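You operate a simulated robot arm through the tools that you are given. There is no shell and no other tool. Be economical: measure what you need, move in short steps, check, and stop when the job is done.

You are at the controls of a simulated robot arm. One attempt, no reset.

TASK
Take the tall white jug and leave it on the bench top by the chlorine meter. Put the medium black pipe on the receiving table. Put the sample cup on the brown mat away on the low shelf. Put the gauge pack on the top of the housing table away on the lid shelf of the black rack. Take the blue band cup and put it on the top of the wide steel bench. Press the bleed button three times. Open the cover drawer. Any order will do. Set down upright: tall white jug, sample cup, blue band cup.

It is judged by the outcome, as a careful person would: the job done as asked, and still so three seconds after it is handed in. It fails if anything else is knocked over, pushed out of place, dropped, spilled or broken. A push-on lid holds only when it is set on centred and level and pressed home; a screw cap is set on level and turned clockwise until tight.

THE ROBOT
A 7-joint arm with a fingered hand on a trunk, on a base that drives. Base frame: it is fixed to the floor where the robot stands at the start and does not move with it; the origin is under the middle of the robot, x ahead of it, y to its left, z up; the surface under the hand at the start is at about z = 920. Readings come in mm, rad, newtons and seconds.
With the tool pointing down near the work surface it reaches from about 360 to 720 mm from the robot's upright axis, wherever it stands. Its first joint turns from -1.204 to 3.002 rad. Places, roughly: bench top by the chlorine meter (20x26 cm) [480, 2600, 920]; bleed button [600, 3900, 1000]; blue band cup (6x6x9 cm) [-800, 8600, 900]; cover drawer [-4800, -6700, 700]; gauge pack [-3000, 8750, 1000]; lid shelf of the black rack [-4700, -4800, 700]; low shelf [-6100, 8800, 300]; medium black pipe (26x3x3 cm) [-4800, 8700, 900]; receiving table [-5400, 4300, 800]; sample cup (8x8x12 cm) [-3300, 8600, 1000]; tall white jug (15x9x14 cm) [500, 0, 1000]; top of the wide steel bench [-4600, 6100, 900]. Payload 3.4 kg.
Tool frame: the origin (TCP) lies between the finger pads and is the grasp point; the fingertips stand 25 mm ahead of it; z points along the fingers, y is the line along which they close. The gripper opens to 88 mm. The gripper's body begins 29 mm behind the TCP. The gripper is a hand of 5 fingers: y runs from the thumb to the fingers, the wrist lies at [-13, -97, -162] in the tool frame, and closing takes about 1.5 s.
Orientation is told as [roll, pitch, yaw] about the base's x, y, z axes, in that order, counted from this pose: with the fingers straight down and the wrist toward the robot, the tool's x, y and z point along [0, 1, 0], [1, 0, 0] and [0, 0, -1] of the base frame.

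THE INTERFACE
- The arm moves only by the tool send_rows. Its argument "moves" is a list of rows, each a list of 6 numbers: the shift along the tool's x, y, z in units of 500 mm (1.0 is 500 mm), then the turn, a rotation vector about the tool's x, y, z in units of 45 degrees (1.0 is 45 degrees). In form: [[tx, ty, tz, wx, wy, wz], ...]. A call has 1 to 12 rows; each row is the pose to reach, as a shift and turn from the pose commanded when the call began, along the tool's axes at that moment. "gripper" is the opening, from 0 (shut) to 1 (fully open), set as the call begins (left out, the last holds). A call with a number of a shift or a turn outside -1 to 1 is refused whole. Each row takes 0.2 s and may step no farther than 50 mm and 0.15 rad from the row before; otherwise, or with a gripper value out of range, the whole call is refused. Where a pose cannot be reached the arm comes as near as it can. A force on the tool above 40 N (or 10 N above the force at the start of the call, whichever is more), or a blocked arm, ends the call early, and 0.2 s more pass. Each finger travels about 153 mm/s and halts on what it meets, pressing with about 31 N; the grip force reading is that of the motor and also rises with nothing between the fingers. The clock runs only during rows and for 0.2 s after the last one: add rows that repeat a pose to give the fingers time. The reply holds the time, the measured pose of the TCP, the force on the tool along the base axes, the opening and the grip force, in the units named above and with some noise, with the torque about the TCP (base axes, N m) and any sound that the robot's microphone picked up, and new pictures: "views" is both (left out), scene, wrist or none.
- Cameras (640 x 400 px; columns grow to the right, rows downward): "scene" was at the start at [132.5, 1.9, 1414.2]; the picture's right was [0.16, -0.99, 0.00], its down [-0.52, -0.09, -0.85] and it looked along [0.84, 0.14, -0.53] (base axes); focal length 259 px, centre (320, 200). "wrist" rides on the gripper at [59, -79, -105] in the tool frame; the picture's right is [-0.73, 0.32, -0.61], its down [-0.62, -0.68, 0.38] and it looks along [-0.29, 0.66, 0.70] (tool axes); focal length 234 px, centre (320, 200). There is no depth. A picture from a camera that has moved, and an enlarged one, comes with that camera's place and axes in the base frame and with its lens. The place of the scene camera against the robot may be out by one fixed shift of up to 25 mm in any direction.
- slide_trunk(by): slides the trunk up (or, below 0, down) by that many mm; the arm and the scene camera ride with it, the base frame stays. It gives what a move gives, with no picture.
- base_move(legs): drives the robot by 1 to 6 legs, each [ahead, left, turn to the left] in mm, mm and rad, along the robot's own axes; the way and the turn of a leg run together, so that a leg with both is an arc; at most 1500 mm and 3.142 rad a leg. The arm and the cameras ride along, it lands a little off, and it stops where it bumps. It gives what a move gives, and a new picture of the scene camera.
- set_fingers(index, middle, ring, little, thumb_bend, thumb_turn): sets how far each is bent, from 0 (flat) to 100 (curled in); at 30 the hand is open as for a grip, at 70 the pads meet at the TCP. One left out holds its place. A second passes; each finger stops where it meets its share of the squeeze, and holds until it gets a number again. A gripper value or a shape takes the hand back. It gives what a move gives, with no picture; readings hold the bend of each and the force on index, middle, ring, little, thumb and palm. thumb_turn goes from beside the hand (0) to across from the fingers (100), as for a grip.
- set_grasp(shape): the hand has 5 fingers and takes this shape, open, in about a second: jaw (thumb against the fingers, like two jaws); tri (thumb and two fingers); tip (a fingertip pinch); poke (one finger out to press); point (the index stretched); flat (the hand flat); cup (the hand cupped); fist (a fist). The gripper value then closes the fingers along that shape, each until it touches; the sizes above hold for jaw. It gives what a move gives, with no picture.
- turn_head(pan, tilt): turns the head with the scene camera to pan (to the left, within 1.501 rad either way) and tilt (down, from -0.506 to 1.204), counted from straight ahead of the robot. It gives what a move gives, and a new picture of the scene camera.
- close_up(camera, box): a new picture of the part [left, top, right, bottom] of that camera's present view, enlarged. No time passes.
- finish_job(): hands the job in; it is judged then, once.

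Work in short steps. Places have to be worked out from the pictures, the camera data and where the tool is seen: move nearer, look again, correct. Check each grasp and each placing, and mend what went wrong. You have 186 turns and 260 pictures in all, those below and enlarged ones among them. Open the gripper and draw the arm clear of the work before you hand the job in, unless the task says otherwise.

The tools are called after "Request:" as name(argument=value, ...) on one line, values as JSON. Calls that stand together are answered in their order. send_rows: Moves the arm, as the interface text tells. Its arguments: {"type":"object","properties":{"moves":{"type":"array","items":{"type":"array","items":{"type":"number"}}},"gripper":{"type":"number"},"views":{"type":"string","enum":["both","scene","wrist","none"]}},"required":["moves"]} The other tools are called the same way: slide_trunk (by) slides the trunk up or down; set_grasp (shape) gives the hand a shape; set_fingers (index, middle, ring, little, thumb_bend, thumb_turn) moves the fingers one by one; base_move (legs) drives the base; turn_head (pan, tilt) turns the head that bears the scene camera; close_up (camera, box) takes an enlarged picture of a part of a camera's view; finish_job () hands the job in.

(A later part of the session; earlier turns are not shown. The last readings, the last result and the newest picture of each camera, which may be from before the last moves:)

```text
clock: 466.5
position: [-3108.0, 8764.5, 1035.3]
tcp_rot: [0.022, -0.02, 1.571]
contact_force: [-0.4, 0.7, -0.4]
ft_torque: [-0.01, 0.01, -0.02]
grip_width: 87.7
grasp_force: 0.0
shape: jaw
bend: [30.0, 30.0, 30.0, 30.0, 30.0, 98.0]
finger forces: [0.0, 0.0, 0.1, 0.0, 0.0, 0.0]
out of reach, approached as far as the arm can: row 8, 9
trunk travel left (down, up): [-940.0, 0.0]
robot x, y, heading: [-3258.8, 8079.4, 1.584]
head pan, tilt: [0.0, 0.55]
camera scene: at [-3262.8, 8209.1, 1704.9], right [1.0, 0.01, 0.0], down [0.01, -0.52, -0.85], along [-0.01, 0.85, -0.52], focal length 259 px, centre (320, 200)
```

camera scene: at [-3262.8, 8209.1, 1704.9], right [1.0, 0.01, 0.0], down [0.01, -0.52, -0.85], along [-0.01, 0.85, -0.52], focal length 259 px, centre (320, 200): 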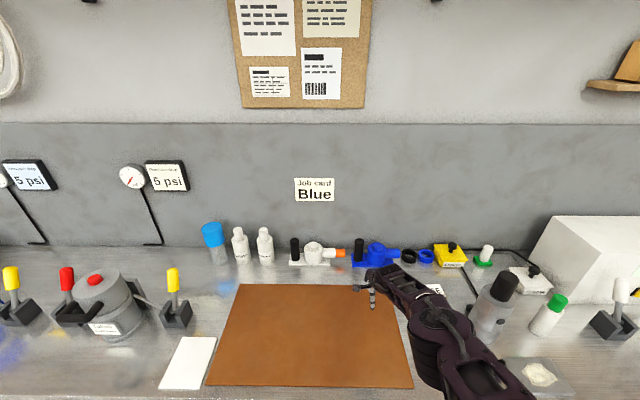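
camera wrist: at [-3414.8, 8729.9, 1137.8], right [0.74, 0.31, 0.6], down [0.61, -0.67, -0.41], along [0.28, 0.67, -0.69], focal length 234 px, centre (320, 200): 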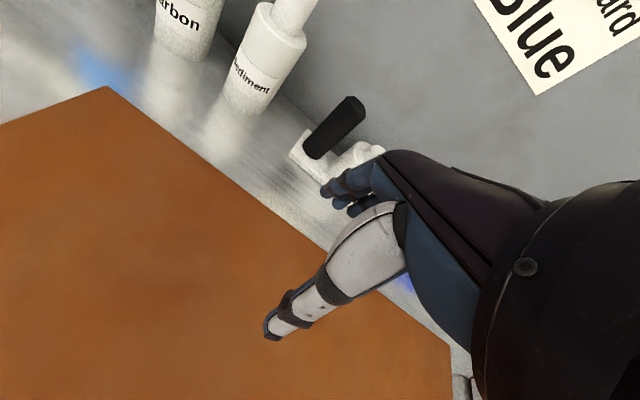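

The low straight-ahead stretched pose (as for the pipe) keeps the elbow farthest back. I set it, then move the base ahead and right so the hand arrives over the box.

Request:
send_rows(moves=[[0.07, -0.03, 0, 0, 0, 0], [0.14, -0.06, 0.02, 0, 0, 0], [0.21, -0.08, 0.04, 0, 0, 0], [0.27, -0.098, 0.06, 0, 0, 0]], views="none")

Request:
base_move(legs=[[105, 0, -0.01]])

```text
clock: 467.5
position: [-3249.0, 8717.5, 1006.6]
tcp_rot: [0.019, -0.017, 1.572]
contact_force: [0.0, 0.9, 0.3]
ft_torque: [-0.02, -0.03, 0.03]
grip_width: 87.9
grasp_force: 0.0
shape: jaw
bend: [30.0, 30.0, 30.0, 30.0, 30.0, 98.0]
finger forces: [0.0, 0.0, 0.0, 0.0, 0.0, 0.1]
trunk travel left (down, up): [-940.0, 0.0]
robot x, y, heading: [-3257.1, 8084.9, 1.584]
head pan, tilt: [0.0, 0.55]
```

```text
clock: 468.6
position: [-3244.0, 8821.4, 1005.6]
tcp_rot: [0.022, -0.019, 1.563]
contact_force: [-0.6, -0.3, 0.0]
ft_torque: [-0.02, 0.03, -0.02]
grip_width: 87.7
grasp_force: 0.0
shape: jaw
bend: [30.0, 30.0, 30.0, 30.0, 30.0, 98.0]
finger forces: [0.1, 0.0, 0.0, 0.1, 0.0, 0.0]
trunk travel left (down, up): [-940.0, 0.0]
robot x, y, heading: [-3256.4, 8186.9, 1.569]
head pan, tilt: [0.0, 0.55]
camera scene: at [-3263.8, 8313.2, 1705.0], right [1.0, 0.0, 0.0], down [0.0, -0.52, -0.85], along [0.0, 0.85, -0.52], focal length 259 px, centre (320, 200)
```

scene: 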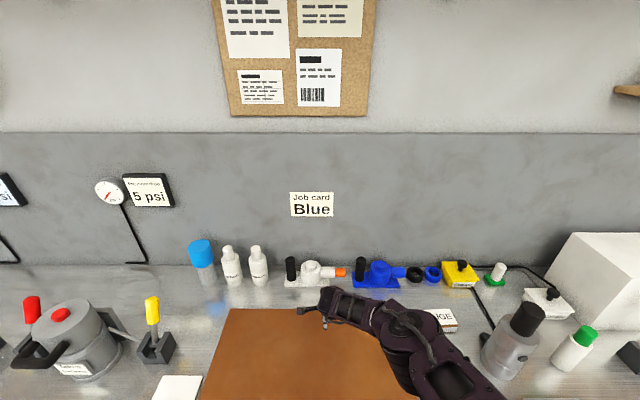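

Request:
base_move(legs=[[-70, 0, 0]])

Request:
send_rows(moves=[[0, 0.04, 0.01, 0, 0, 0], [0, 0.08, 0.02, 0, 0, 0], [0, 0.12, 0.02, 0, 0, 0], [0, 0.16, 0.02, 0, 0, 0]], views="scene")

```text
clock: 469.7
position: [-3242.8, 8753.7, 1003.1]
tcp_rot: [0.02, -0.016, 1.564]
contact_force: [-0.7, 0.5, -0.1]
ft_torque: [0.01, -0.01, -0.02]
grip_width: 88.0
grasp_force: 0.0
shape: jaw
bend: [30.0, 30.0, 30.0, 30.0, 30.0, 98.0]
finger forces: [0.1, 0.1, 0.0, 0.0, 0.1, 0.0]
trunk travel left (down, up): [-940.0, 0.0]
robot x, y, heading: [-3257.5, 8117.3, 1.576]
head pan, tilt: [0.0, 0.55]
camera scene: at [-3263.1, 8248.4, 1704.5], right [1.0, 0.0, 0.0], down [0.0, -0.52, -0.85], along [0.0, 0.85, -0.52], focal length 259 px, centre (320, 200)
```

scene: 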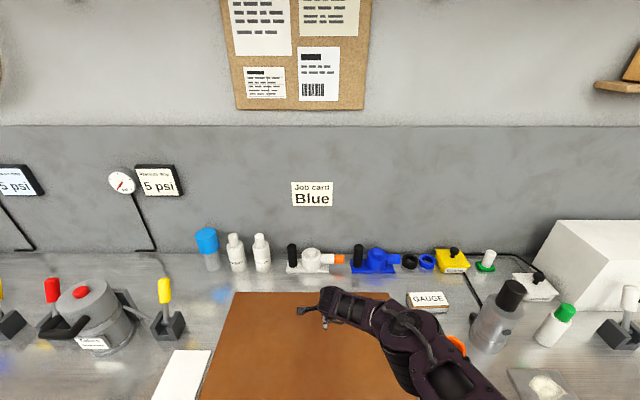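

```text
clock: 470.7
position: [-3215.0, 8775.4, 1014.1]
tcp_rot: [0.024, -0.017, 1.563]
contact_force: [-0.7, -0.5, 0.2]
ft_torque: [0.01, 0.04, 0.0]
grip_width: 87.9
grasp_force: 0.2
shape: jaw
bend: [30.0, 30.0, 30.0, 30.0, 30.0, 98.0]
finger forces: [0.0, 0.0, 0.1, 0.1, 0.0, 0.0]
out of reach, approached as far as the arm can: row 1, 2, 3, 4
trunk travel left (down, up): [-940.0, 0.0]
robot x, y, heading: [-3257.4, 8116.9, 1.574]
head pan, tilt: [0.0, 0.55]
camera scene: at [-3260.7, 8246.8, 1704.6], right [1.0, 0.0, 0.0], down [0.0, -0.52, -0.85], along [0.0, 0.85, -0.52], focal length 259 px, centre (320, 200)
```

scene: 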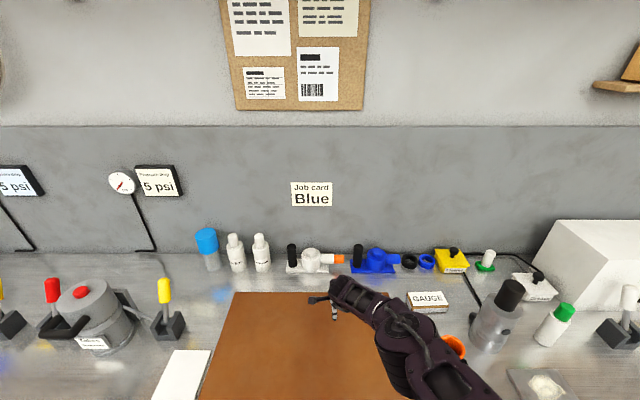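

I zoom in to gauge the elbow's height from its apparent size against the tall bottle.

Request:
close_up(camera="scene", box=[300, 250, 560, 400])

```text
2.46 times, centred on (430, 325) of scene
camera zoom: at [-3260.7, 8246.8, 1704.6], right [1.0, 0.0, 0.0], down [0.0, -0.52, -0.85], along [0.0, 0.85, -0.52], focal length 639 px, centre (49, -108)
```

zoom: 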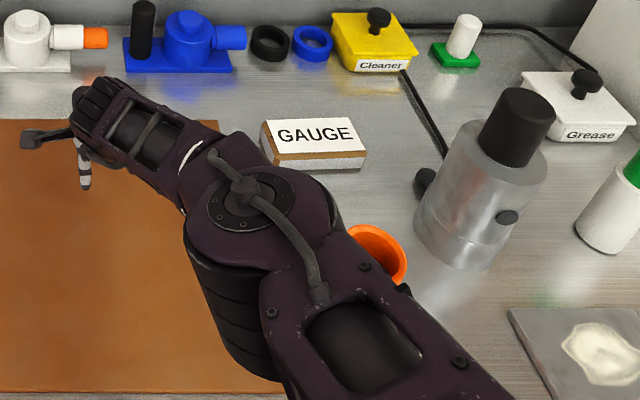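

Elbow estimate: it should clear the bottle by about 2–3 cm; a 15° lean of the hand gives more room. I tilt, move ahead, then strafe right in stages.

Request:
send_rows(moves=[[0, 0, 0, 0, -0.11, 0], [0, 0, 0, 0, -0.22, 0], [0, 0, 0, 0, -0.333, 0]], views="none")

Request:
base_move(legs=[[47, 0, 0], [0, -180, 0]])

Request:
send_rows(moves=[[0, 0, 0, 0, 0, 0]], views="wrist")

```text
clock: 471.5
position: [-3212.1, 8763.4, 1018.4]
tcp_rot: [-0.242, -0.02, 1.562]
contact_force: [-0.1, 0.0, -0.1]
ft_torque: [0.01, 0.0, -0.04]
grip_width: 87.8
grasp_force: 0.0
shape: jaw
bend: [30.0, 30.0, 30.0, 30.0, 30.0, 98.0]
finger forces: [0.0, 0.1, 0.1, 0.0, 0.0, 0.0]
out of reach, approached as far as the arm can: row 2, 3
trunk travel left (down, up): [-940.0, 0.0]
robot x, y, heading: [-3256.4, 8118.3, 1.575]
head pan, tilt: [0.0, 0.55]
```

```text
clock: 473.5
position: [-3036.3, 8813.9, 1016.2]
tcp_rot: [-0.243, -0.019, 1.567]
contact_force: [0.0, -0.4, 0.4]
ft_torque: [-0.02, 0.04, -0.01]
grip_width: 87.2
grasp_force: 0.0
shape: jaw
bend: [30.0, 30.0, 30.0, 30.0, 30.0, 98.0]
finger forces: [0.0, 0.0, 0.1, 0.0, 0.1, 0.0]
trunk travel left (down, up): [-940.0, 0.0]
robot x, y, heading: [-3074.4, 8165.5, 1.579]
head pan, tilt: [0.0, 0.55]
camera scene: at [-3086.1, 8292.3, 1704.9], right [1.0, 0.01, 0.0], down [0.01, -0.52, -0.85], along [-0.01, 0.85, -0.52], focal length 259 px, centre (320, 200)
```

scene: 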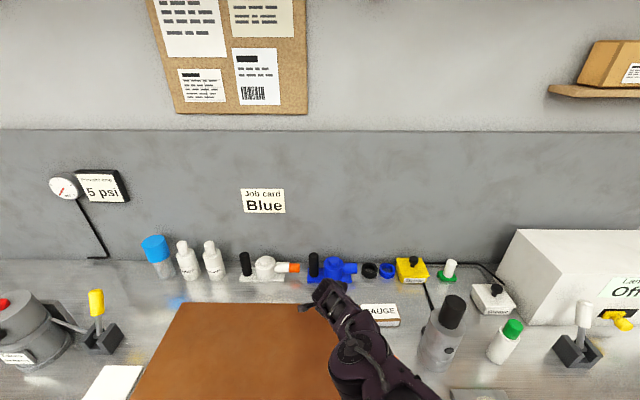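

```text
clock: 473.9
position: [-3036.6, 8814.0, 1016.6]
tcp_rot: [-0.242, -0.02, 1.566]
contact_force: [0.0, -0.3, 0.9]
ft_torque: [-0.02, 0.0, 0.0]
grip_width: 87.8
grasp_force: 0.1
shape: jaw
bend: [30.0, 30.0, 30.0, 30.0, 30.0, 98.0]
finger forces: [0.0, 0.0, 0.0, 0.1, 0.0, 0.0]
trunk travel left (down, up): [-940.0, 0.0]
robot x, y, heading: [-3079.0, 8165.6, 1.581]
head pan, tilt: [0.0, 0.55]
camera wrist: at [-3120.6, 8733.7, 1103.6], right [0.56, 0.31, 0.77], down [0.69, -0.68, -0.24], along [0.45, 0.67, -0.59], focal length 234 px, centre (320, 200)
```

wrist: 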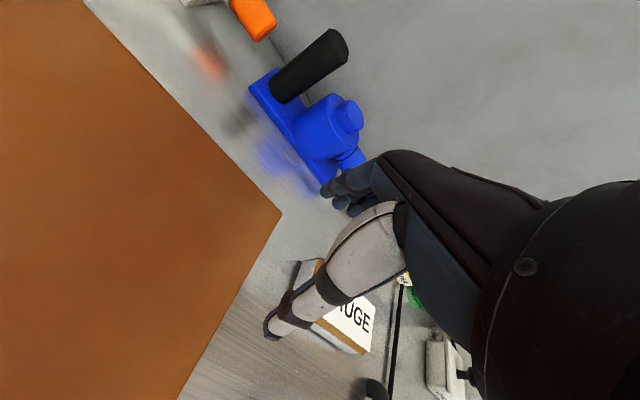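

Tilting straightened the forearm nicely. I strafe right 110 mm more and ease ahead 10 mm.

Request:
base_move(legs=[[10, -110, 0]])

Request:
send_rows(moves=[[0, 0, 0, 0, 0, 0]], views="wrist")

Request:
close_up(camera="scene", box=[280, 250, 520, 400])

```text
clock: 475.1
position: [-2929.4, 8825.3, 1017.6]
tcp_rot: [-0.24, -0.02, 1.57]
contact_force: [-0.3, -0.2, 0.1]
ft_torque: [0.01, 0.0, 0.03]
grip_width: 87.6
grasp_force: 0.1
shape: jaw
bend: [30.0, 30.0, 30.0, 30.0, 30.0, 98.0]
finger forces: [0.0, 0.1, 0.0, 0.0, 0.0, 0.1]
trunk travel left (down, up): [-940.0, 0.0]
robot x, y, heading: [-2966.9, 8183.3, 1.587]
head pan, tilt: [0.0, 0.55]
camera scene: at [-2976.0, 8304.5, 1704.8], right [1.0, 0.01, 0.0], down [0.01, -0.52, -0.85], along [-0.01, 0.85, -0.52], focal length 259 px, centre (320, 200)
```

scene: 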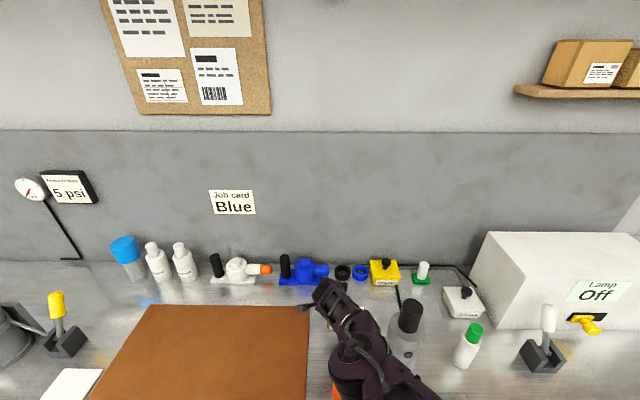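

```text
clock: 475.5
position: [-2929.6, 8824.6, 1017.4]
tcp_rot: [-0.24, -0.019, 1.57]
contact_force: [0.1, -0.6, 0.5]
ft_torque: [-0.04, 0.01, 0.0]
grip_width: 87.9
grasp_force: 0.1
shape: jaw
bend: [30.0, 30.0, 30.0, 30.0, 30.0, 98.0]
finger forces: [0.0, 0.0, 0.0, 0.0, 0.0, 0.1]
trunk travel left (down, up): [-940.0, 0.0]
robot x, y, heading: [-2966.3, 8178.1, 1.584]
head pan, tilt: [0.0, 0.55]
camera wrist: at [-3013.1, 8744.5, 1103.7], right [0.56, 0.31, 0.77], down [0.7, -0.68, -0.24], along [0.45, 0.67, -0.59], focal length 234 px, centre (320, 200)
```

wrist: 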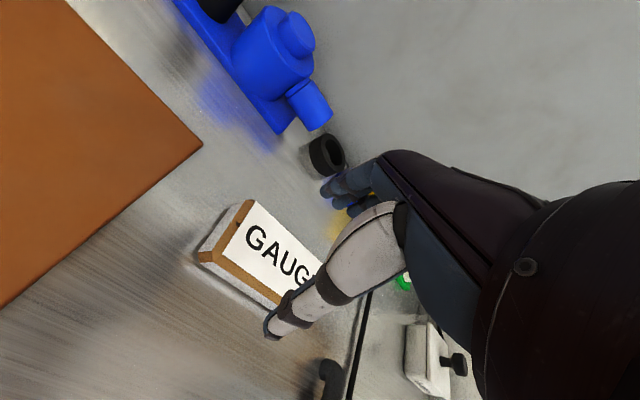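

```text
2.67 times, centred on (400, 325) of scene
camera zoom: at [-2976.0, 8304.6, 1704.8], right [1.0, 0.01, 0.0], down [0.01, -0.52, -0.85], along [-0.01, 0.85, -0.52], focal length 692 px, centre (107, -133)
```

zoom: 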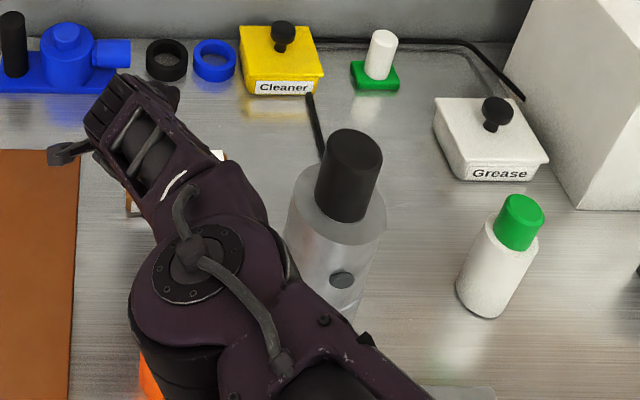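

Before descending I use head parallax to measure the elbow's height over the orange cup.

Request:
turn_head(pan=0.5, tilt=0.7)

Request:
turn_head(pan=-0.7, tilt=0.7)

```text
clock: 476.4
position: [-2928.3, 8826.0, 1016.8]
tcp_rot: [-0.24, -0.019, 1.571]
contact_force: [-0.4, 0.1, 0.4]
ft_torque: [-0.04, 0.03, 0.01]
grip_width: 87.7
grasp_force: 0.0
shape: jaw
bend: [30.0, 30.0, 30.0, 30.0, 30.0, 98.0]
finger forces: [0.1, 0.0, 0.0, 0.0, 0.0, 0.1]
trunk travel left (down, up): [-940.0, 0.0]
robot x, y, heading: [-2968.3, 8172.1, 1.584]
head pan, tilt: [0.499, 0.7]
camera scene: at [-3014.1, 8289.1, 1691.7], right [0.87, 0.49, 0.0], down [0.32, -0.56, -0.77], along [-0.37, 0.67, -0.64], focal length 259 px, centre (320, 200)
```

scene: 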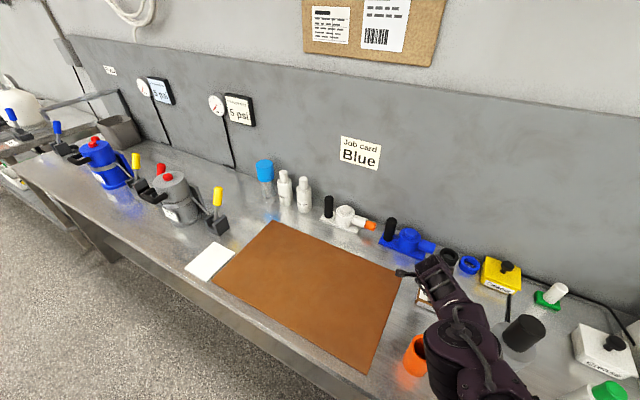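

```text
clock: 477.8
position: [-2929.2, 8825.1, 1017.2]
tcp_rot: [-0.241, -0.02, 1.571]
contact_force: [-0.4, -0.5, 0.6]
ft_torque: [0.01, -0.01, -0.02]
grip_width: 87.6
grasp_force: 0.0
shape: jaw
bend: [30.0, 30.0, 30.0, 30.0, 30.0, 98.0]
finger forces: [0.0, 0.1, 0.0, 0.1, 0.1, 0.0]
trunk travel left (down, up): [-940.0, 0.0]
robot x, y, heading: [-2966.3, 8175.1, 1.583]
head pan, tilt: [-0.7, 0.7]
camera scene: at [-2919.3, 8280.7, 1691.7], right [0.77, -0.63, 0.0], down [-0.41, -0.5, -0.76], along [0.48, 0.59, -0.64], focal length 259 px, centre (320, 200)
```

scene: 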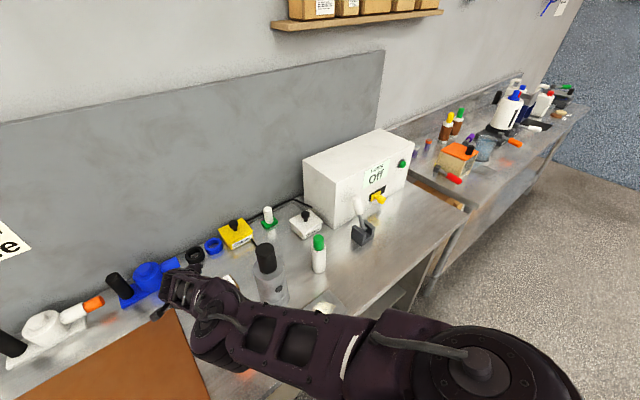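

The elbow is high (z≈1390), well clear of everything. I shift right 22 mm and lower onto the box.

Request:
base_move(legs=[[0, -22, 0]])

Request:
slide_trunk(by=-55)

Request:
send_rows(moves=[[0, 0, 0, 0, 0, 0]], views="wrist")

```text
clock: 478.6
position: [-2911.7, 8824.9, 1016.4]
tcp_rot: [-0.243, -0.02, 1.574]
contact_force: [0.1, 0.6, 0.2]
ft_torque: [-0.02, 0.01, 0.01]
grip_width: 87.8
grasp_force: 0.1
shape: jaw
bend: [30.0, 30.0, 30.0, 30.0, 30.0, 98.0]
finger forces: [0.0, 0.1, 0.0, 0.0, 0.1, 0.0]
trunk travel left (down, up): [-940.0, 0.0]
robot x, y, heading: [-2942.3, 8176.8, 1.585]
head pan, tilt: [-0.7, 0.7]
camera scene: at [-2903.6, 8280.8, 1691.9], right [0.77, -0.63, 0.0], down [-0.41, -0.5, -0.77], along [0.49, 0.59, -0.64], focal length 259 px, centre (320, 200)
```

scene: 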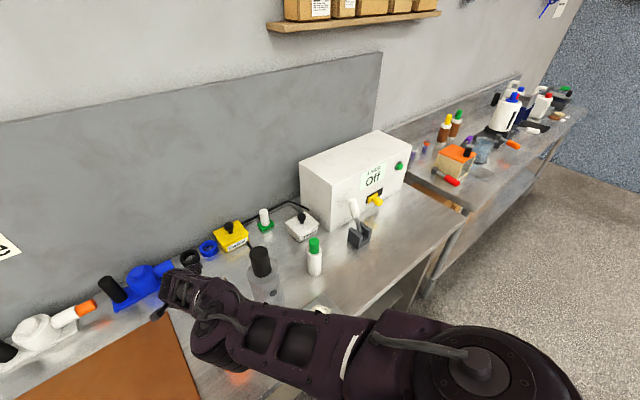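

```text
clock: 479.6
position: [-2908.2, 8825.3, 962.1]
tcp_rot: [-0.241, -0.018, 1.57]
contact_force: [-0.4, 0.5, 0.3]
ft_torque: [-0.01, -0.03, 0.03]
grip_width: 87.7
grasp_force: 0.0
shape: jaw
bend: [30.0, 30.0, 30.0, 30.0, 30.0, 98.0]
finger forces: [0.1, 0.0, 0.0, 0.0, 0.1, 0.1]
trunk travel left (down, up): [-885.0, 55.0]
robot x, y, heading: [-2942.0, 8176.9, 1.583]
head pan, tilt: [-0.7, 0.7]
```

```text
clock: 480.0
position: [-2908.1, 8825.3, 962.1]
tcp_rot: [-0.239, -0.02, 1.571]
contact_force: [0.4, 0.1, 0.3]
ft_torque: [0.02, -0.02, -0.01]
grip_width: 88.1
grasp_force: 0.1
shape: jaw
bend: [30.0, 30.0, 30.0, 30.0, 30.0, 98.0]
finger forces: [0.1, 0.0, 0.0, 0.0, 0.1, 0.0]
trunk travel left (down, up): [-885.0, 55.0]
robot x, y, heading: [-2943.2, 8178.3, 1.583]
head pan, tilt: [-0.7, 0.7]
camera wrist: at [-2990.5, 8744.9, 1048.7], right [0.56, 0.31, 0.77], down [0.7, -0.68, -0.24], along [0.45, 0.67, -0.59], focal length 234 px, centre (320, 200)
```

wrist: 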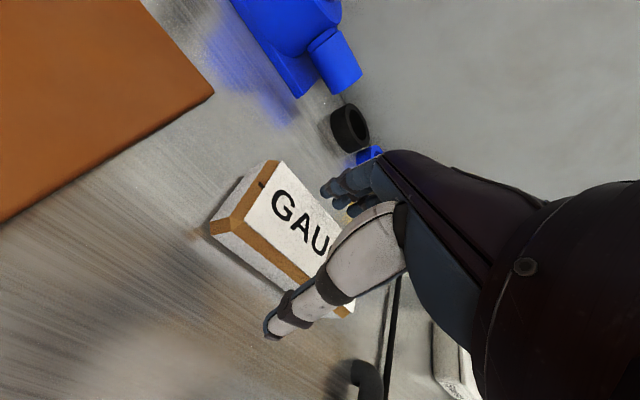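

Box top is around z 940. I go down 15 mm more, then a bit, watching contact.

Request:
slide_trunk(by=-14)

Request:
slide_trunk(by=-5)

Request:
send_rows(moves=[[0, 0.012, 0, 0, 0, 0]], views="wrist")

```text
clock: 480.6
position: [-2907.0, 8824.8, 947.6]
tcp_rot: [-0.239, -0.018, 1.573]
contact_force: [-0.4, 1.2, 0.6]
ft_torque: [0.04, -0.01, 0.0]
grip_width: 87.7
grasp_force: 0.1
shape: jaw
bend: [29.0, 30.0, 30.0, 30.0, 30.0, 98.0]
finger forces: [1.3, 0.3, 0.1, 0.0, 0.0, 0.1]
trunk travel left (down, up): [-871.0, 69.0]
robot x, y, heading: [-2949.8, 8175.8, 1.581]
head pan, tilt: [-0.7, 0.7]
```

```text
clock: 481.1
position: [-2908.0, 8825.6, 943.8]
tcp_rot: [-0.242, -0.019, 1.574]
contact_force: [0.5, 2.2, 5.0]
ft_torque: [0.22, 0.01, 0.03]
grip_width: 88.0
grasp_force: 0.0
shape: jaw
bend: [28.0, 30.0, 30.0, 30.0, 30.0, 98.0]
finger forces: [4.1, 0.2, 0.4, 0.0, 0.1, 0.0]
trunk travel left (down, up): [-866.0, 74.0]
robot x, y, heading: [-2946.3, 8176.4, 1.587]
head pan, tilt: [-0.7, 0.7]
```

```text
clock: 481.5
position: [-2908.1, 8825.4, 943.2]
tcp_rot: [-0.241, -0.018, 1.57]
contact_force: [-0.1, 1.8, 4.0]
ft_torque: [0.25, 0.02, 0.04]
grip_width: 88.0
grasp_force: 0.0
shape: jaw
bend: [28.0, 30.0, 30.0, 30.0, 30.0, 98.0]
finger forces: [4.5, 0.3, 0.4, 0.0, 0.1, 0.1]
out of reach, approached as far as the arm can: row 1
trunk travel left (down, up): [-866.0, 74.0]
robot x, y, heading: [-2940.8, 8177.1, 1.584]
head pan, tilt: [-0.7, 0.7]
camera wrist: at [-2990.8, 8744.5, 1030.2], right [0.56, 0.31, 0.77], down [0.7, -0.68, -0.24], along [0.45, 0.67, -0.59], focal length 234 px, centre (320, 200)
```

wrist: 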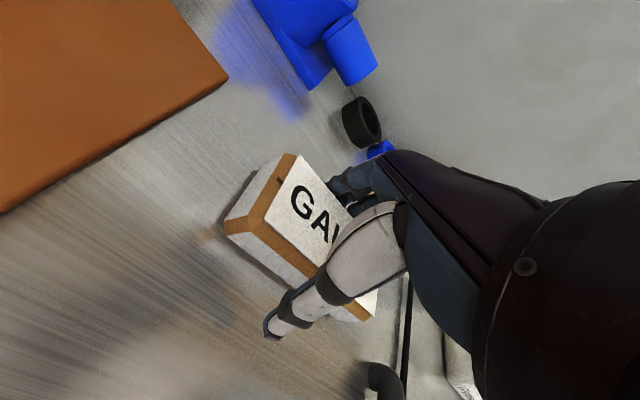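

The index rides on the box's far edge; I rise a little, move 12 mm ahead, and go down again.

Request:
slide_trunk(by=12)

Request:
base_move(legs=[[14, 0, 0]])

Request:
slide_trunk(by=-13)

Request:
send_rows(moves=[[0, 0, 0, 0, 0, 0]], views="wrist")

```text
clock: 482.1
position: [-2908.0, 8824.3, 955.4]
tcp_rot: [-0.24, -0.018, 1.572]
contact_force: [0.2, 0.1, 0.7]
ft_torque: [0.0, -0.01, 0.0]
grip_width: 87.8
grasp_force: 0.1
shape: jaw
bend: [30.0, 30.0, 30.0, 30.0, 30.0, 98.0]
finger forces: [0.1, 0.0, 0.0, 0.0, 0.0, 0.0]
trunk travel left (down, up): [-878.0, 62.0]
robot x, y, heading: [-2944.0, 8179.6, 1.586]
head pan, tilt: [-0.7, 0.7]
```

```text
clock: 482.9
position: [-2908.3, 8836.5, 955.2]
tcp_rot: [-0.238, -0.02, 1.571]
contact_force: [-0.1, 0.9, 0.7]
ft_torque: [0.03, 0.02, -0.01]
grip_width: 88.0
grasp_force: 0.1
shape: jaw
bend: [30.0, 30.0, 30.0, 30.0, 30.0, 98.0]
finger forces: [0.0, 0.1, 0.1, 0.0, 0.0, 0.0]
trunk travel left (down, up): [-878.0, 62.0]
robot x, y, heading: [-2942.7, 8190.6, 1.587]
head pan, tilt: [-0.7, 0.7]
camera scene: at [-2897.7, 8290.8, 1630.0], right [0.77, -0.63, 0.0], down [-0.41, -0.5, -0.77], along [0.48, 0.59, -0.64], focal length 259 px, centre (320, 200)
```

scene: 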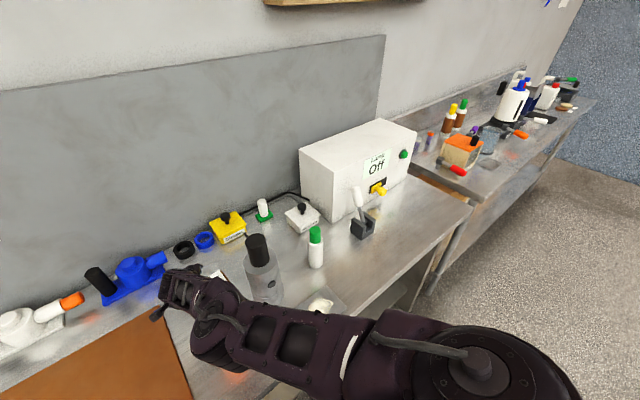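

```text
clock: 483.5
position: [-2907.6, 8838.9, 942.4]
tcp_rot: [-0.239, -0.018, 1.573]
contact_force: [-0.1, 0.4, -0.5]
ft_torque: [0.01, 0.0, 0.02]
grip_width: 87.8
grasp_force: 0.0
shape: jaw
bend: [30.0, 30.0, 30.0, 30.0, 30.0, 98.0]
finger forces: [0.0, 0.1, 0.1, 0.0, 0.0, 0.1]
trunk travel left (down, up): [-865.0, 75.0]
robot x, y, heading: [-2942.7, 8190.1, 1.587]
head pan, tilt: [-0.7, 0.7]
```

```text
clock: 483.9
position: [-2907.2, 8839.6, 942.4]
tcp_rot: [-0.239, -0.018, 1.572]
contact_force: [-1.3, 0.1, 0.1]
ft_torque: [0.0, -0.01, -0.01]
grip_width: 88.1
grasp_force: 0.1
shape: jaw
bend: [30.0, 30.0, 30.0, 30.0, 30.0, 98.0]
finger forces: [0.1, 0.1, 0.0, 0.0, 0.1, 0.0]
trunk travel left (down, up): [-865.0, 75.0]
robot x, y, heading: [-2945.7, 8191.1, 1.583]
head pan, tilt: [-0.7, 0.7]
camera wrist: at [-2990.9, 8758.3, 1028.9], right [0.56, 0.31, 0.77], down [0.7, -0.68, -0.24], along [0.45, 0.67, -0.59], focal length 234 px, centre (320, 200)
```

wrist: 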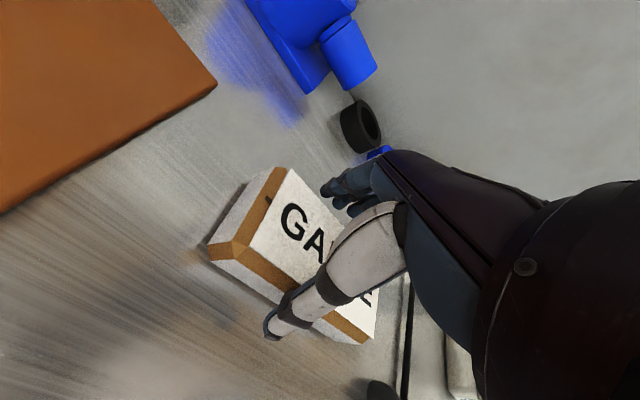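

No contact now. A few mm lower, then close.

Request:
slide_trunk(by=-6)

Request:
send_rows(moves=[[0, 0, 0, 0, 0, 0], [0, 0, 0, 0, 0, 0], [0, 0, 0, 0, 0, 0], [0, 0, 0, 0, 0, 0], [0, 0, 0, 0, 0, 0], [0, 0, 0, 0, 0, 0], [0, 0, 0, 0, 0, 0]], gripper=0, views="wrist")

```text
clock: 484.5
position: [-2908.3, 8838.8, 935.7]
tcp_rot: [-0.24, -0.019, 1.574]
contact_force: [-0.2, -0.4, 1.1]
ft_torque: [-0.01, -0.02, 0.0]
grip_width: 88.0
grasp_force: 0.0
shape: jaw
bend: [30.0, 30.0, 30.0, 30.0, 29.0, 98.0]
finger forces: [0.0, 0.0, 0.0, 0.1, 0.7, 0.0]
trunk travel left (down, up): [-859.0, 81.0]
robot x, y, heading: [-2947.1, 8191.1, 1.589]
head pan, tilt: [-0.7, 0.7]
```

```text
clock: 486.1
position: [-2907.8, 8838.1, 936.1]
tcp_rot: [-0.238, -0.018, 1.572]
contact_force: [-1.3, -0.1, 5.0]
ft_torque: [0.22, -0.14, 0.15]
grip_width: 64.9
grasp_force: 31.1
shape: jaw
bend: [29.0, 40.0, 35.0, 43.0, 38.0, 98.0]
finger forces: [19.1, 10.3, 3.8, 3.6, 34.7, 0.1]
trunk travel left (down, up): [-859.0, 81.0]
robot x, y, heading: [-2947.2, 8187.8, 1.58]
head pan, tilt: [-0.7, 0.7]
camera wrist: at [-2991.2, 8757.8, 1023.3], right [0.56, 0.31, 0.77], down [0.7, -0.68, -0.24], along [0.45, 0.67, -0.59], focal length 234 px, centre (320, 200)
```

wrist: 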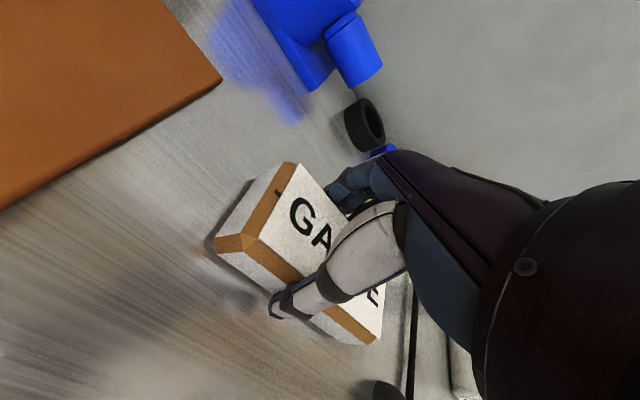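

Gripped at about 65 mm. I lift 50 mm and check.

Request:
slide_trunk(by=50)

Request:
send_rows(moves=[[0, 0, 0, 0, 0, 0]], views="wrist")

```text
clock: 487.0
position: [-2907.3, 8840.3, 985.4]
tcp_rot: [-0.24, -0.019, 1.573]
contact_force: [0.4, 0.2, -2.4]
ft_torque: [0.03, 0.06, 0.0]
grip_width: 65.0
grasp_force: 30.8
shape: jaw
bend: [29.0, 40.0, 36.0, 44.0, 38.0, 97.0]
finger forces: [19.7, 10.2, 3.7, 0.0, 33.9, 0.1]
trunk travel left (down, up): [-909.0, 31.0]
robot x, y, heading: [-2945.1, 8191.0, 1.583]
head pan, tilt: [-0.7, 0.7]
```

```text
clock: 487.4
position: [-2907.2, 8839.5, 985.4]
tcp_rot: [-0.24, -0.017, 1.572]
contact_force: [0.2, 0.8, -2.8]
ft_torque: [-0.01, 0.06, -0.01]
grip_width: 65.0
grasp_force: 31.2
shape: jaw
bend: [29.0, 40.0, 36.0, 44.0, 38.0, 97.0]
finger forces: [19.8, 10.0, 3.7, 0.1, 33.8, 0.0]
trunk travel left (down, up): [-909.0, 31.0]
robot x, y, heading: [-2943.4, 8192.6, 1.583]
head pan, tilt: [-0.7, 0.7]
camera wrist: at [-2990.9, 8758.7, 1072.5], right [0.56, 0.31, 0.77], down [0.7, -0.68, -0.24], along [0.45, 0.67, -0.6], focal length 234 px, centre (320, 200)
```

wrist: 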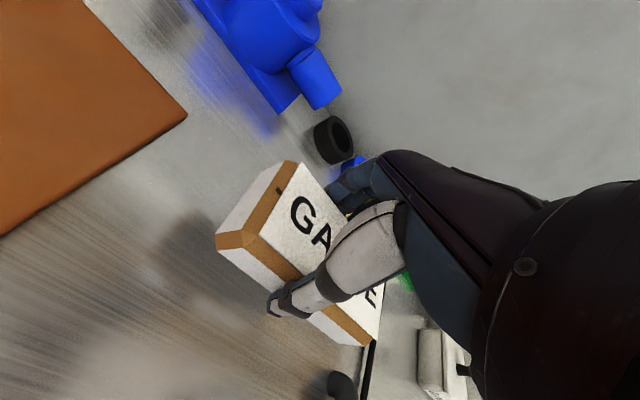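

Held well. The orange cup is behind it, so I strafe left over the mat first, then back out.

Request:
slide_trunk(by=31)

Request:
base_move(legs=[[0, 260, 0], [-620, 0, 0]])

Request:
turn_head(pan=0.0, tilt=0.55)

```text
clock: 488.1
position: [-2907.5, 8839.4, 1014.8]
tcp_rot: [-0.239, -0.018, 1.571]
contact_force: [0.5, 0.0, -2.7]
ft_torque: [0.02, 0.04, -0.01]
grip_width: 65.1
grasp_force: 30.4
shape: jaw
bend: [29.0, 40.0, 36.0, 44.0, 38.0, 97.0]
finger forces: [19.6, 10.1, 3.7, 0.0, 33.9, 0.0]
trunk travel left (down, up): [-940.0, 0.0]
robot x, y, heading: [-2947.5, 8189.8, 1.585]
head pan, tilt: [-0.7, 0.7]
```

```text
clock: 493.1
position: [-3143.6, 8195.3, 1016.6]
tcp_rot: [-0.238, -0.016, 1.538]
contact_force: [-0.1, -0.8, -2.1]
ft_torque: [0.01, 0.05, -0.02]
grip_width: 65.2
grasp_force: 31.1
shape: jaw
bend: [29.0, 40.0, 36.0, 44.0, 38.0, 97.0]
finger forces: [19.6, 10.1, 3.7, 0.1, 34.0, 0.0]
trunk travel left (down, up): [-940.0, 0.0]
robot x, y, heading: [-3201.1, 7548.5, 1.548]
head pan, tilt: [-0.7, 0.7]
camera scene: at [-3150.6, 7651.3, 1691.6], right [0.75, -0.66, 0.0], down [-0.42, -0.49, -0.76], along [0.5, 0.58, -0.64], focal length 259 px, centre (320, 200)
```

scene: 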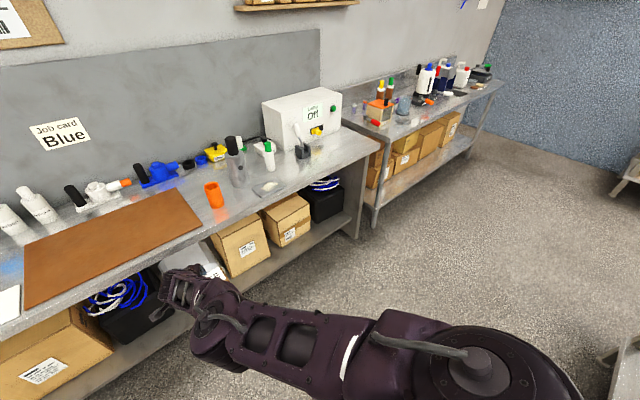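

```text
clock: 494.2
position: [-3143.6, 8195.2, 1016.7]
tcp_rot: [-0.239, -0.018, 1.54]
contact_force: [0.4, -0.4, -1.7]
ft_torque: [0.02, 0.06, 0.01]
grip_width: 65.2
grasp_force: 30.9
shape: jaw
bend: [29.0, 40.0, 36.0, 44.0, 38.0, 97.0]
finger forces: [19.8, 10.2, 3.8, 0.0, 33.8, 0.0]
trunk travel left (down, up): [-940.0, 0.0]
robot x, y, heading: [-3198.4, 7545.4, 1.55]
head pan, tilt: [0.0, 0.55]
camera scene: at [-3204.7, 7676.5, 1704.7], right [1.0, -0.02, 0.0], down [-0.01, -0.52, -0.85], along [0.02, 0.85, -0.52], focal length 259 px, centre (320, 200)
```

scene: 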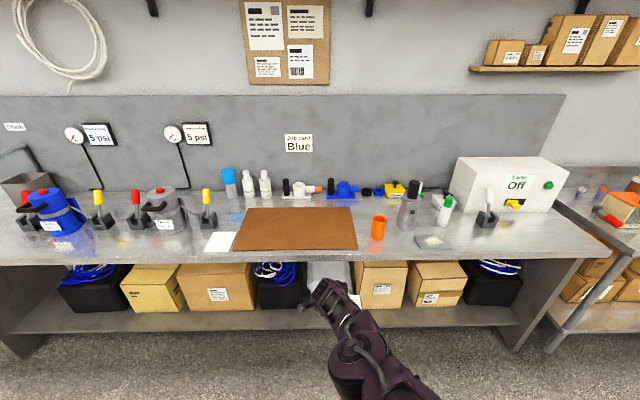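

All undisturbed. Now the long drive: east, then south down the east corridor toward the black rack.

Request:
base_move(legs=[[0, 0, -1.555], [1250, 0, 0], [1150, 0, 0], [0, 0, -1.571], [1500, 0, 0], [1500, 0, 0]])

```text
clock: 527.7
position: [-677.3, 3903.9, 1017.2]
tcp_rot: [-0.24, -0.017, -1.538]
contact_force: [0.0, -0.3, -2.8]
ft_torque: [-0.02, -0.05, 0.02]
grip_width: 65.0
grasp_force: 30.9
shape: jaw
bend: [29.0, 40.0, 36.0, 44.0, 39.0, 97.0]
finger forces: [19.1, 9.7, 3.6, 0.0, 32.5, 0.0]
trunk travel left (down, up): [-940.0, 0.0]
robot x, y, heading: [-659.7, 4552.2, -1.524]
head pan, tilt: [0.0, 0.55]
camera scene: at [-660.3, 4400.4, 1704.8], right [-1.0, -0.05, 0.0], down [-0.02, 0.52, -0.85], along [0.04, -0.85, -0.52], focal length 259 px, centre (320, 200)
```

scene: 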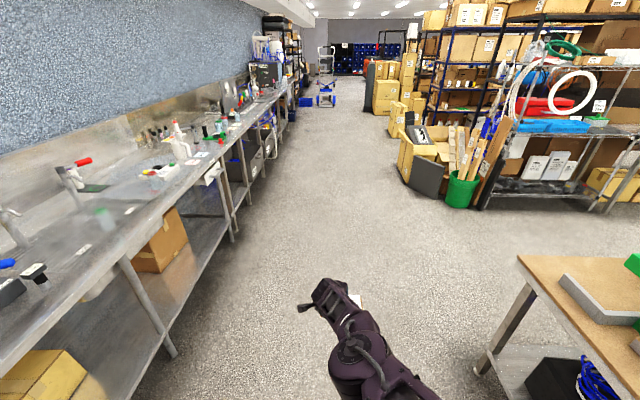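

Request:
base_move(legs=[[0, 0, -0.06], [1500, 0, 0], [1500, 0, 0], [1500, 0, 0]])

Request:
turn_head(pan=-0.5, tilt=0.25)

```text
clock: 549.8
position: [-1026.3, -617.0, 1015.3]
tcp_rot: [-0.239, -0.019, -1.66]
contact_force: [-0.3, -0.3, -2.5]
ft_torque: [-0.01, -0.03, 0.02]
grip_width: 65.1
grasp_force: 30.9
shape: jaw
bend: [29.0, 40.0, 36.0, 44.0, 39.0, 97.0]
finger forces: [19.0, 9.7, 3.5, 0.0, 32.6, 0.0]
trunk travel left (down, up): [-940.0, 0.0]
robot x, y, heading: [-926.2, 24.5, -1.653]
head pan, tilt: [0.0, 0.55]
camera scene: at [-946.2, -127.9, 1704.8], right [-1.0, 0.08, 0.0], down [0.04, 0.52, -0.85], along [-0.07, -0.85, -0.52], focal length 259 px, centre (320, 200)
```

scene: 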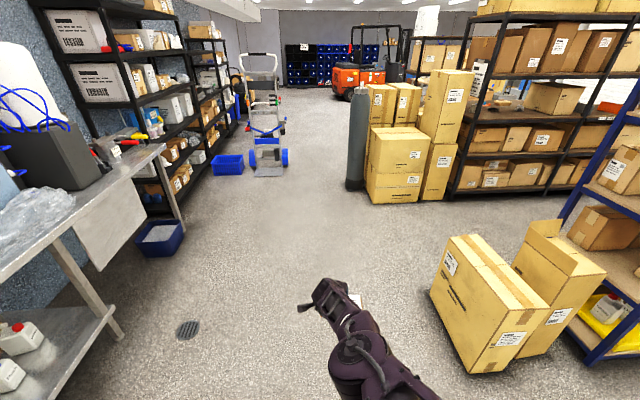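

```text
clock: 550.7
position: [-1024.5, -617.7, 1016.0]
tcp_rot: [-0.24, -0.017, -1.659]
contact_force: [-0.4, 0.8, -2.1]
ft_torque: [-0.01, 0.0, 0.01]
grip_width: 65.0
grasp_force: 31.0
shape: jaw
bend: [29.0, 40.0, 36.0, 44.0, 39.0, 97.0]
finger forces: [19.1, 9.6, 3.5, 0.1, 32.6, 0.0]
trunk travel left (down, up): [-940.0, 0.0]
robot x, y, heading: [-927.9, 22.8, -1.648]
head pan, tilt: [-0.499, 0.25]
camera scene: at [-990.0, -117.0, 1732.4], right [-0.84, 0.54, 0.0], down [0.13, 0.21, -0.97], along [-0.53, -0.81, -0.25], focal length 259 px, centre (320, 200)
```

scene: 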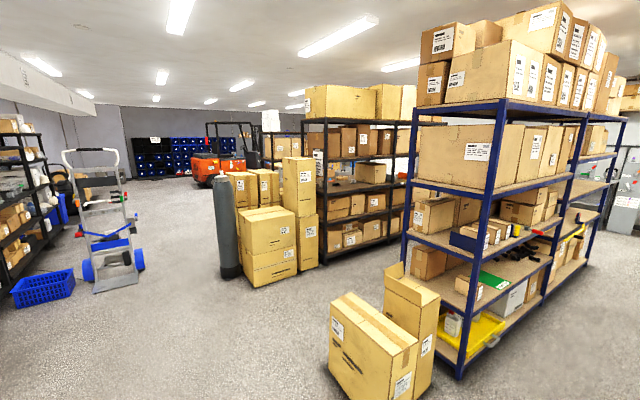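

I go further south toward the gap between the trolley and the gas cylinder, then look southwest.

Request:
base_move(legs=[[0, 0, 0.08], [1450, -150, 0]])

Request:
turn_head(pan=-0.35, tilt=0.3)

```text
clock: 558.4
position: [-1140.3, -2072.5, 1016.0]
tcp_rot: [-0.239, -0.019, -1.597]
contact_force: [0.4, 0.2, -3.0]
ft_torque: [0.01, 0.0, -0.02]
grip_width: 64.8
grasp_force: 31.4
shape: jaw
bend: [29.0, 40.0, 36.0, 44.0, 39.0, 97.0]
finger forces: [19.1, 9.6, 3.4, 0.1, 32.4, 0.0]
trunk travel left (down, up): [-940.0, 0.0]
robot x, y, heading: [-1083.9, -1425.4, -1.586]
head pan, tilt: [-0.499, 0.25]
camera scene: at [-1137.3, -1569.6, 1732.5], right [-0.87, 0.49, 0.0], down [0.12, 0.22, -0.97], along [-0.48, -0.84, -0.25], focal length 259 px, centre (320, 200)
```

scene: 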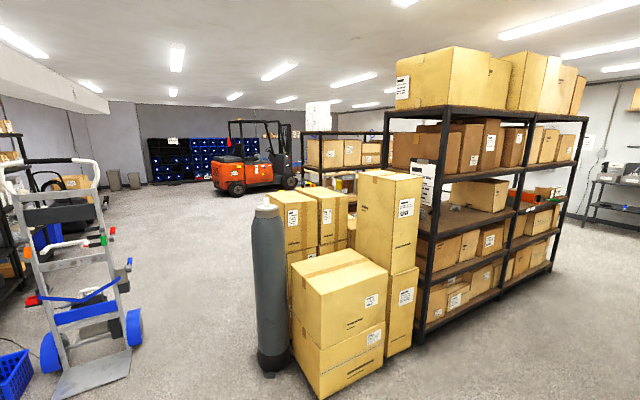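

```text
clock: 559.1
position: [-1139.8, -2072.6, 1016.7]
tcp_rot: [-0.239, -0.017, -1.598]
contact_force: [-0.2, 0.2, -2.4]
ft_torque: [0.02, -0.01, 0.0]
grip_width: 65.1
grasp_force: 30.6
shape: jaw
bend: [29.0, 40.0, 36.0, 44.0, 39.0, 97.0]
finger forces: [19.2, 9.7, 3.5, 0.0, 32.7, 0.0]
trunk travel left (down, up): [-940.0, 0.0]
robot x, y, heading: [-1089.8, -1422.3, -1.588]
head pan, tilt: [-0.351, 0.3]
camera scene: at [-1124.9, -1576.1, 1727.7], right [-0.93, 0.36, 0.0], down [0.11, 0.28, -0.96], along [-0.34, -0.89, -0.3], focal length 259 px, centre (320, 200)
```

scene: 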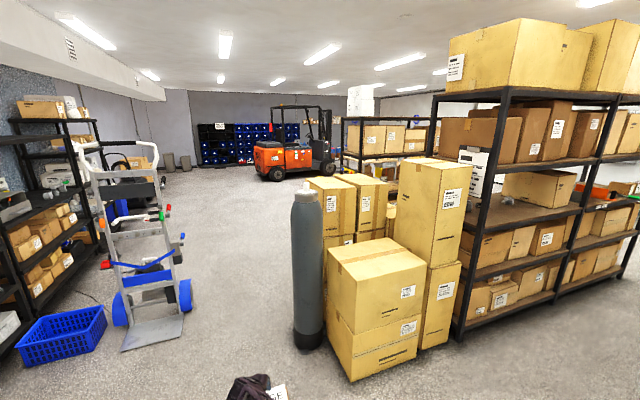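

The gap is about 800 mm between cylinder and trolley; I stay on x≈-1080 and proceed carefully.

Request:
base_move(legs=[[0, 0, 0.017], [1100, 0, 0]])

```text
clock: 565.0
position: [-1168.7, -3155.7, 1016.4]
tcp_rot: [-0.238, -0.017, -1.614]
contact_force: [0.4, -0.1, -2.2]
ft_torque: [-0.04, -0.06, 0.01]
grip_width: 64.9
grasp_force: 31.2
shape: jaw
bend: [29.0, 40.0, 36.0, 44.0, 39.0, 97.0]
finger forces: [19.1, 9.7, 3.5, 0.0, 32.6, 0.1]
trunk travel left (down, up): [-940.0, 0.0]
robot x, y, heading: [-1100.2, -2517.2, -1.598]
head pan, tilt: [-0.351, 0.3]
camera scene: at [-1143.8, -2660.0, 1727.8], right [-0.93, 0.37, 0.0], down [0.11, 0.27, -0.96], along [-0.36, -0.89, -0.3], focal length 259 px, centre (320, 200)
```

scene: 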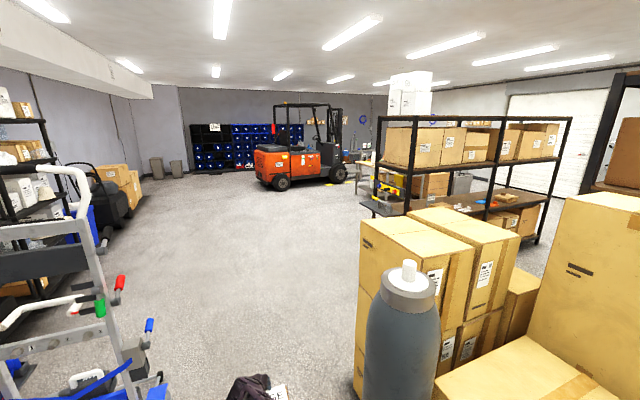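

Request:
base_move(legs=[[0, 0, 0.04], [1000, 0, 0], [700, 0, 0]])

Request:
turn_head(pan=-1.2, tilt=0.3)

```text
clock: 574.1
position: [-1120.2, -4871.0, 1016.7]
tcp_rot: [-0.24, -0.018, -1.564]
contact_force: [-0.1, 0.0, -2.0]
ft_torque: [-0.02, -0.01, 0.0]
grip_width: 65.2
grasp_force: 31.5
shape: jaw
bend: [29.0, 40.0, 36.0, 44.0, 39.0, 97.0]
finger forces: [19.1, 9.6, 3.5, 0.1, 32.4, 0.0]
trunk travel left (down, up): [-940.0, 0.0]
robot x, y, heading: [-1085.7, -4222.1, -1.554]
head pan, tilt: [-0.351, 0.3]
camera scene: at [-1121.7, -4374.4, 1727.8], right [-0.94, 0.33, 0.0], down [0.1, 0.28, -0.96], along [-0.31, -0.9, -0.3], focal length 259 px, centre (320, 200)
```

scene: 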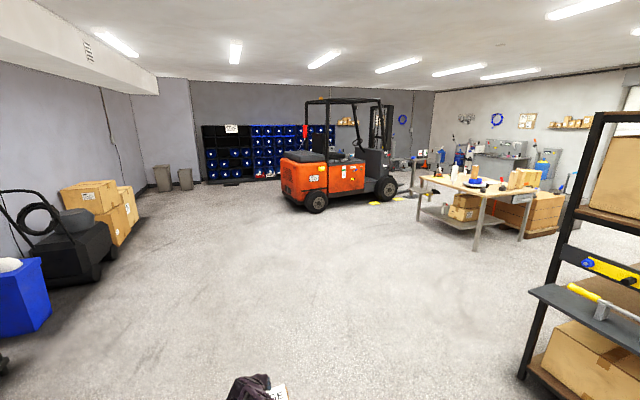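

```text
clock: 575.3
position: [-1120.7, -4871.9, 1016.7]
tcp_rot: [-0.239, -0.018, -1.566]
contact_force: [0.4, -1.2, -1.7]
ft_torque: [-0.01, -0.06, 0.0]
grip_width: 64.8
grasp_force: 31.2
shape: jaw
bend: [29.0, 40.0, 36.0, 44.0, 39.0, 97.0]
finger forces: [19.1, 9.7, 3.5, 0.0, 32.5, 0.0]
trunk travel left (down, up): [-940.0, 0.0]
robot x, y, heading: [-1086.6, -4223.0, -1.554]
head pan, tilt: [-1.201, 0.3]
camera scene: at [-1177.5, -4322.3, 1727.8], right [-0.38, 0.93, 0.0], down [0.27, 0.11, -0.96], along [-0.88, -0.36, -0.3], focal length 259 px, centre (320, 200)
```

scene: 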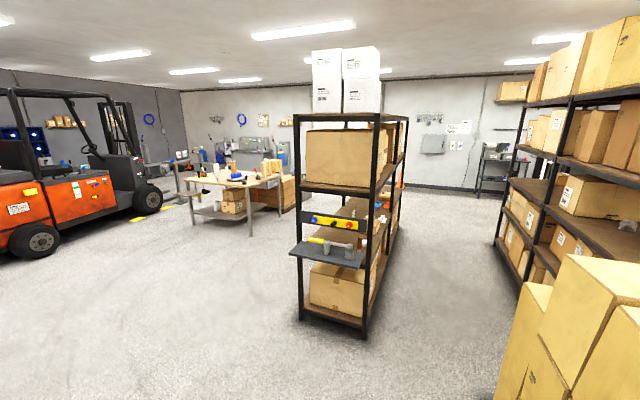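

The second black rack spans x -2915…-5220, y -5230…-4625. I go west along the aisle north of it and look at its shelves.

Request:
base_move(legs=[[0, 0, -1.587], [1150, 120, 0], [1150, 0, 0], [1000, 0, 0]])

Request:
turn_head(pan=1.2, tilt=0.5)

```text
clock: 588.1
position: [-3440.4, -4423.4, 1015.4]
tcp_rot: [-0.238, -0.019, -2.964]
contact_force: [0.2, -0.2, -2.8]
ft_torque: [-0.06, 0.0, -0.02]
grip_width: 65.0
grasp_force: 31.3
shape: jaw
bend: [29.0, 40.0, 37.0, 44.0, 39.0, 96.0]
finger forces: [18.9, 9.6, 3.5, 0.1, 32.2, 0.1]
trunk travel left (down, up): [-940.0, 0.0]
robot x, y, heading: [-2799.5, -4344.9, -2.949]
head pan, tilt: [-1.201, 0.3]
stopped in leg 3: the robot was blocked; the commanded pose is now the measured one
camera scene: at [-2902.1, -4287.6, 1727.8], right [0.85, 0.53, 0.0], down [0.16, -0.25, -0.96], along [-0.51, 0.81, -0.3], focal length 259 px, centre (320, 200)
```

scene: 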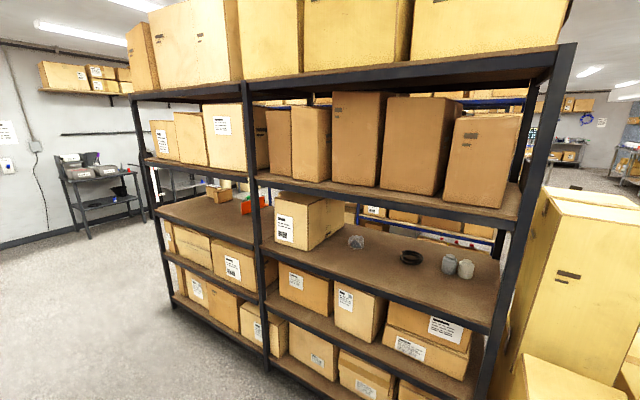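

```text
clock: 590.4
position: [-3440.8, -4423.1, 1015.9]
tcp_rot: [-0.241, -0.017, -2.961]
contact_force: [0.0, 0.2, -2.3]
ft_torque: [-0.03, -0.01, -0.01]
grip_width: 65.1
grasp_force: 30.7
shape: jaw
bend: [29.0, 40.0, 37.0, 44.0, 39.0, 96.0]
finger forces: [19.0, 9.5, 3.5, 0.0, 32.1, 0.1]
trunk travel left (down, up): [-940.0, 0.0]
robot x, y, heading: [-2795.8, -4345.6, -2.95]
head pan, tilt: [1.201, 0.499]
camera scene: at [-2869.2, -4456.9, 1709.4], right [-0.98, 0.18, 0.0], down [0.08, 0.47, -0.88], along [-0.15, -0.86, -0.48], focal length 259 px, centre (320, 200)
```

scene: 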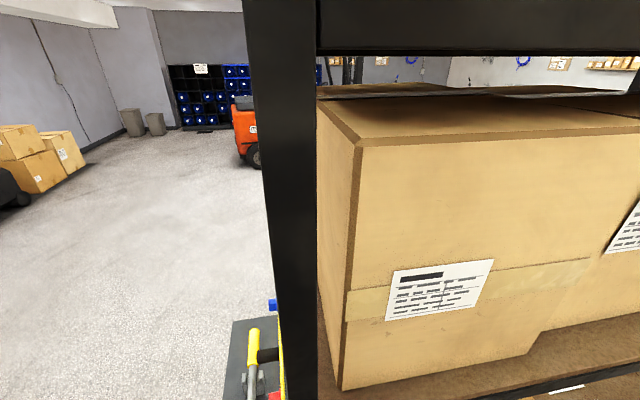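

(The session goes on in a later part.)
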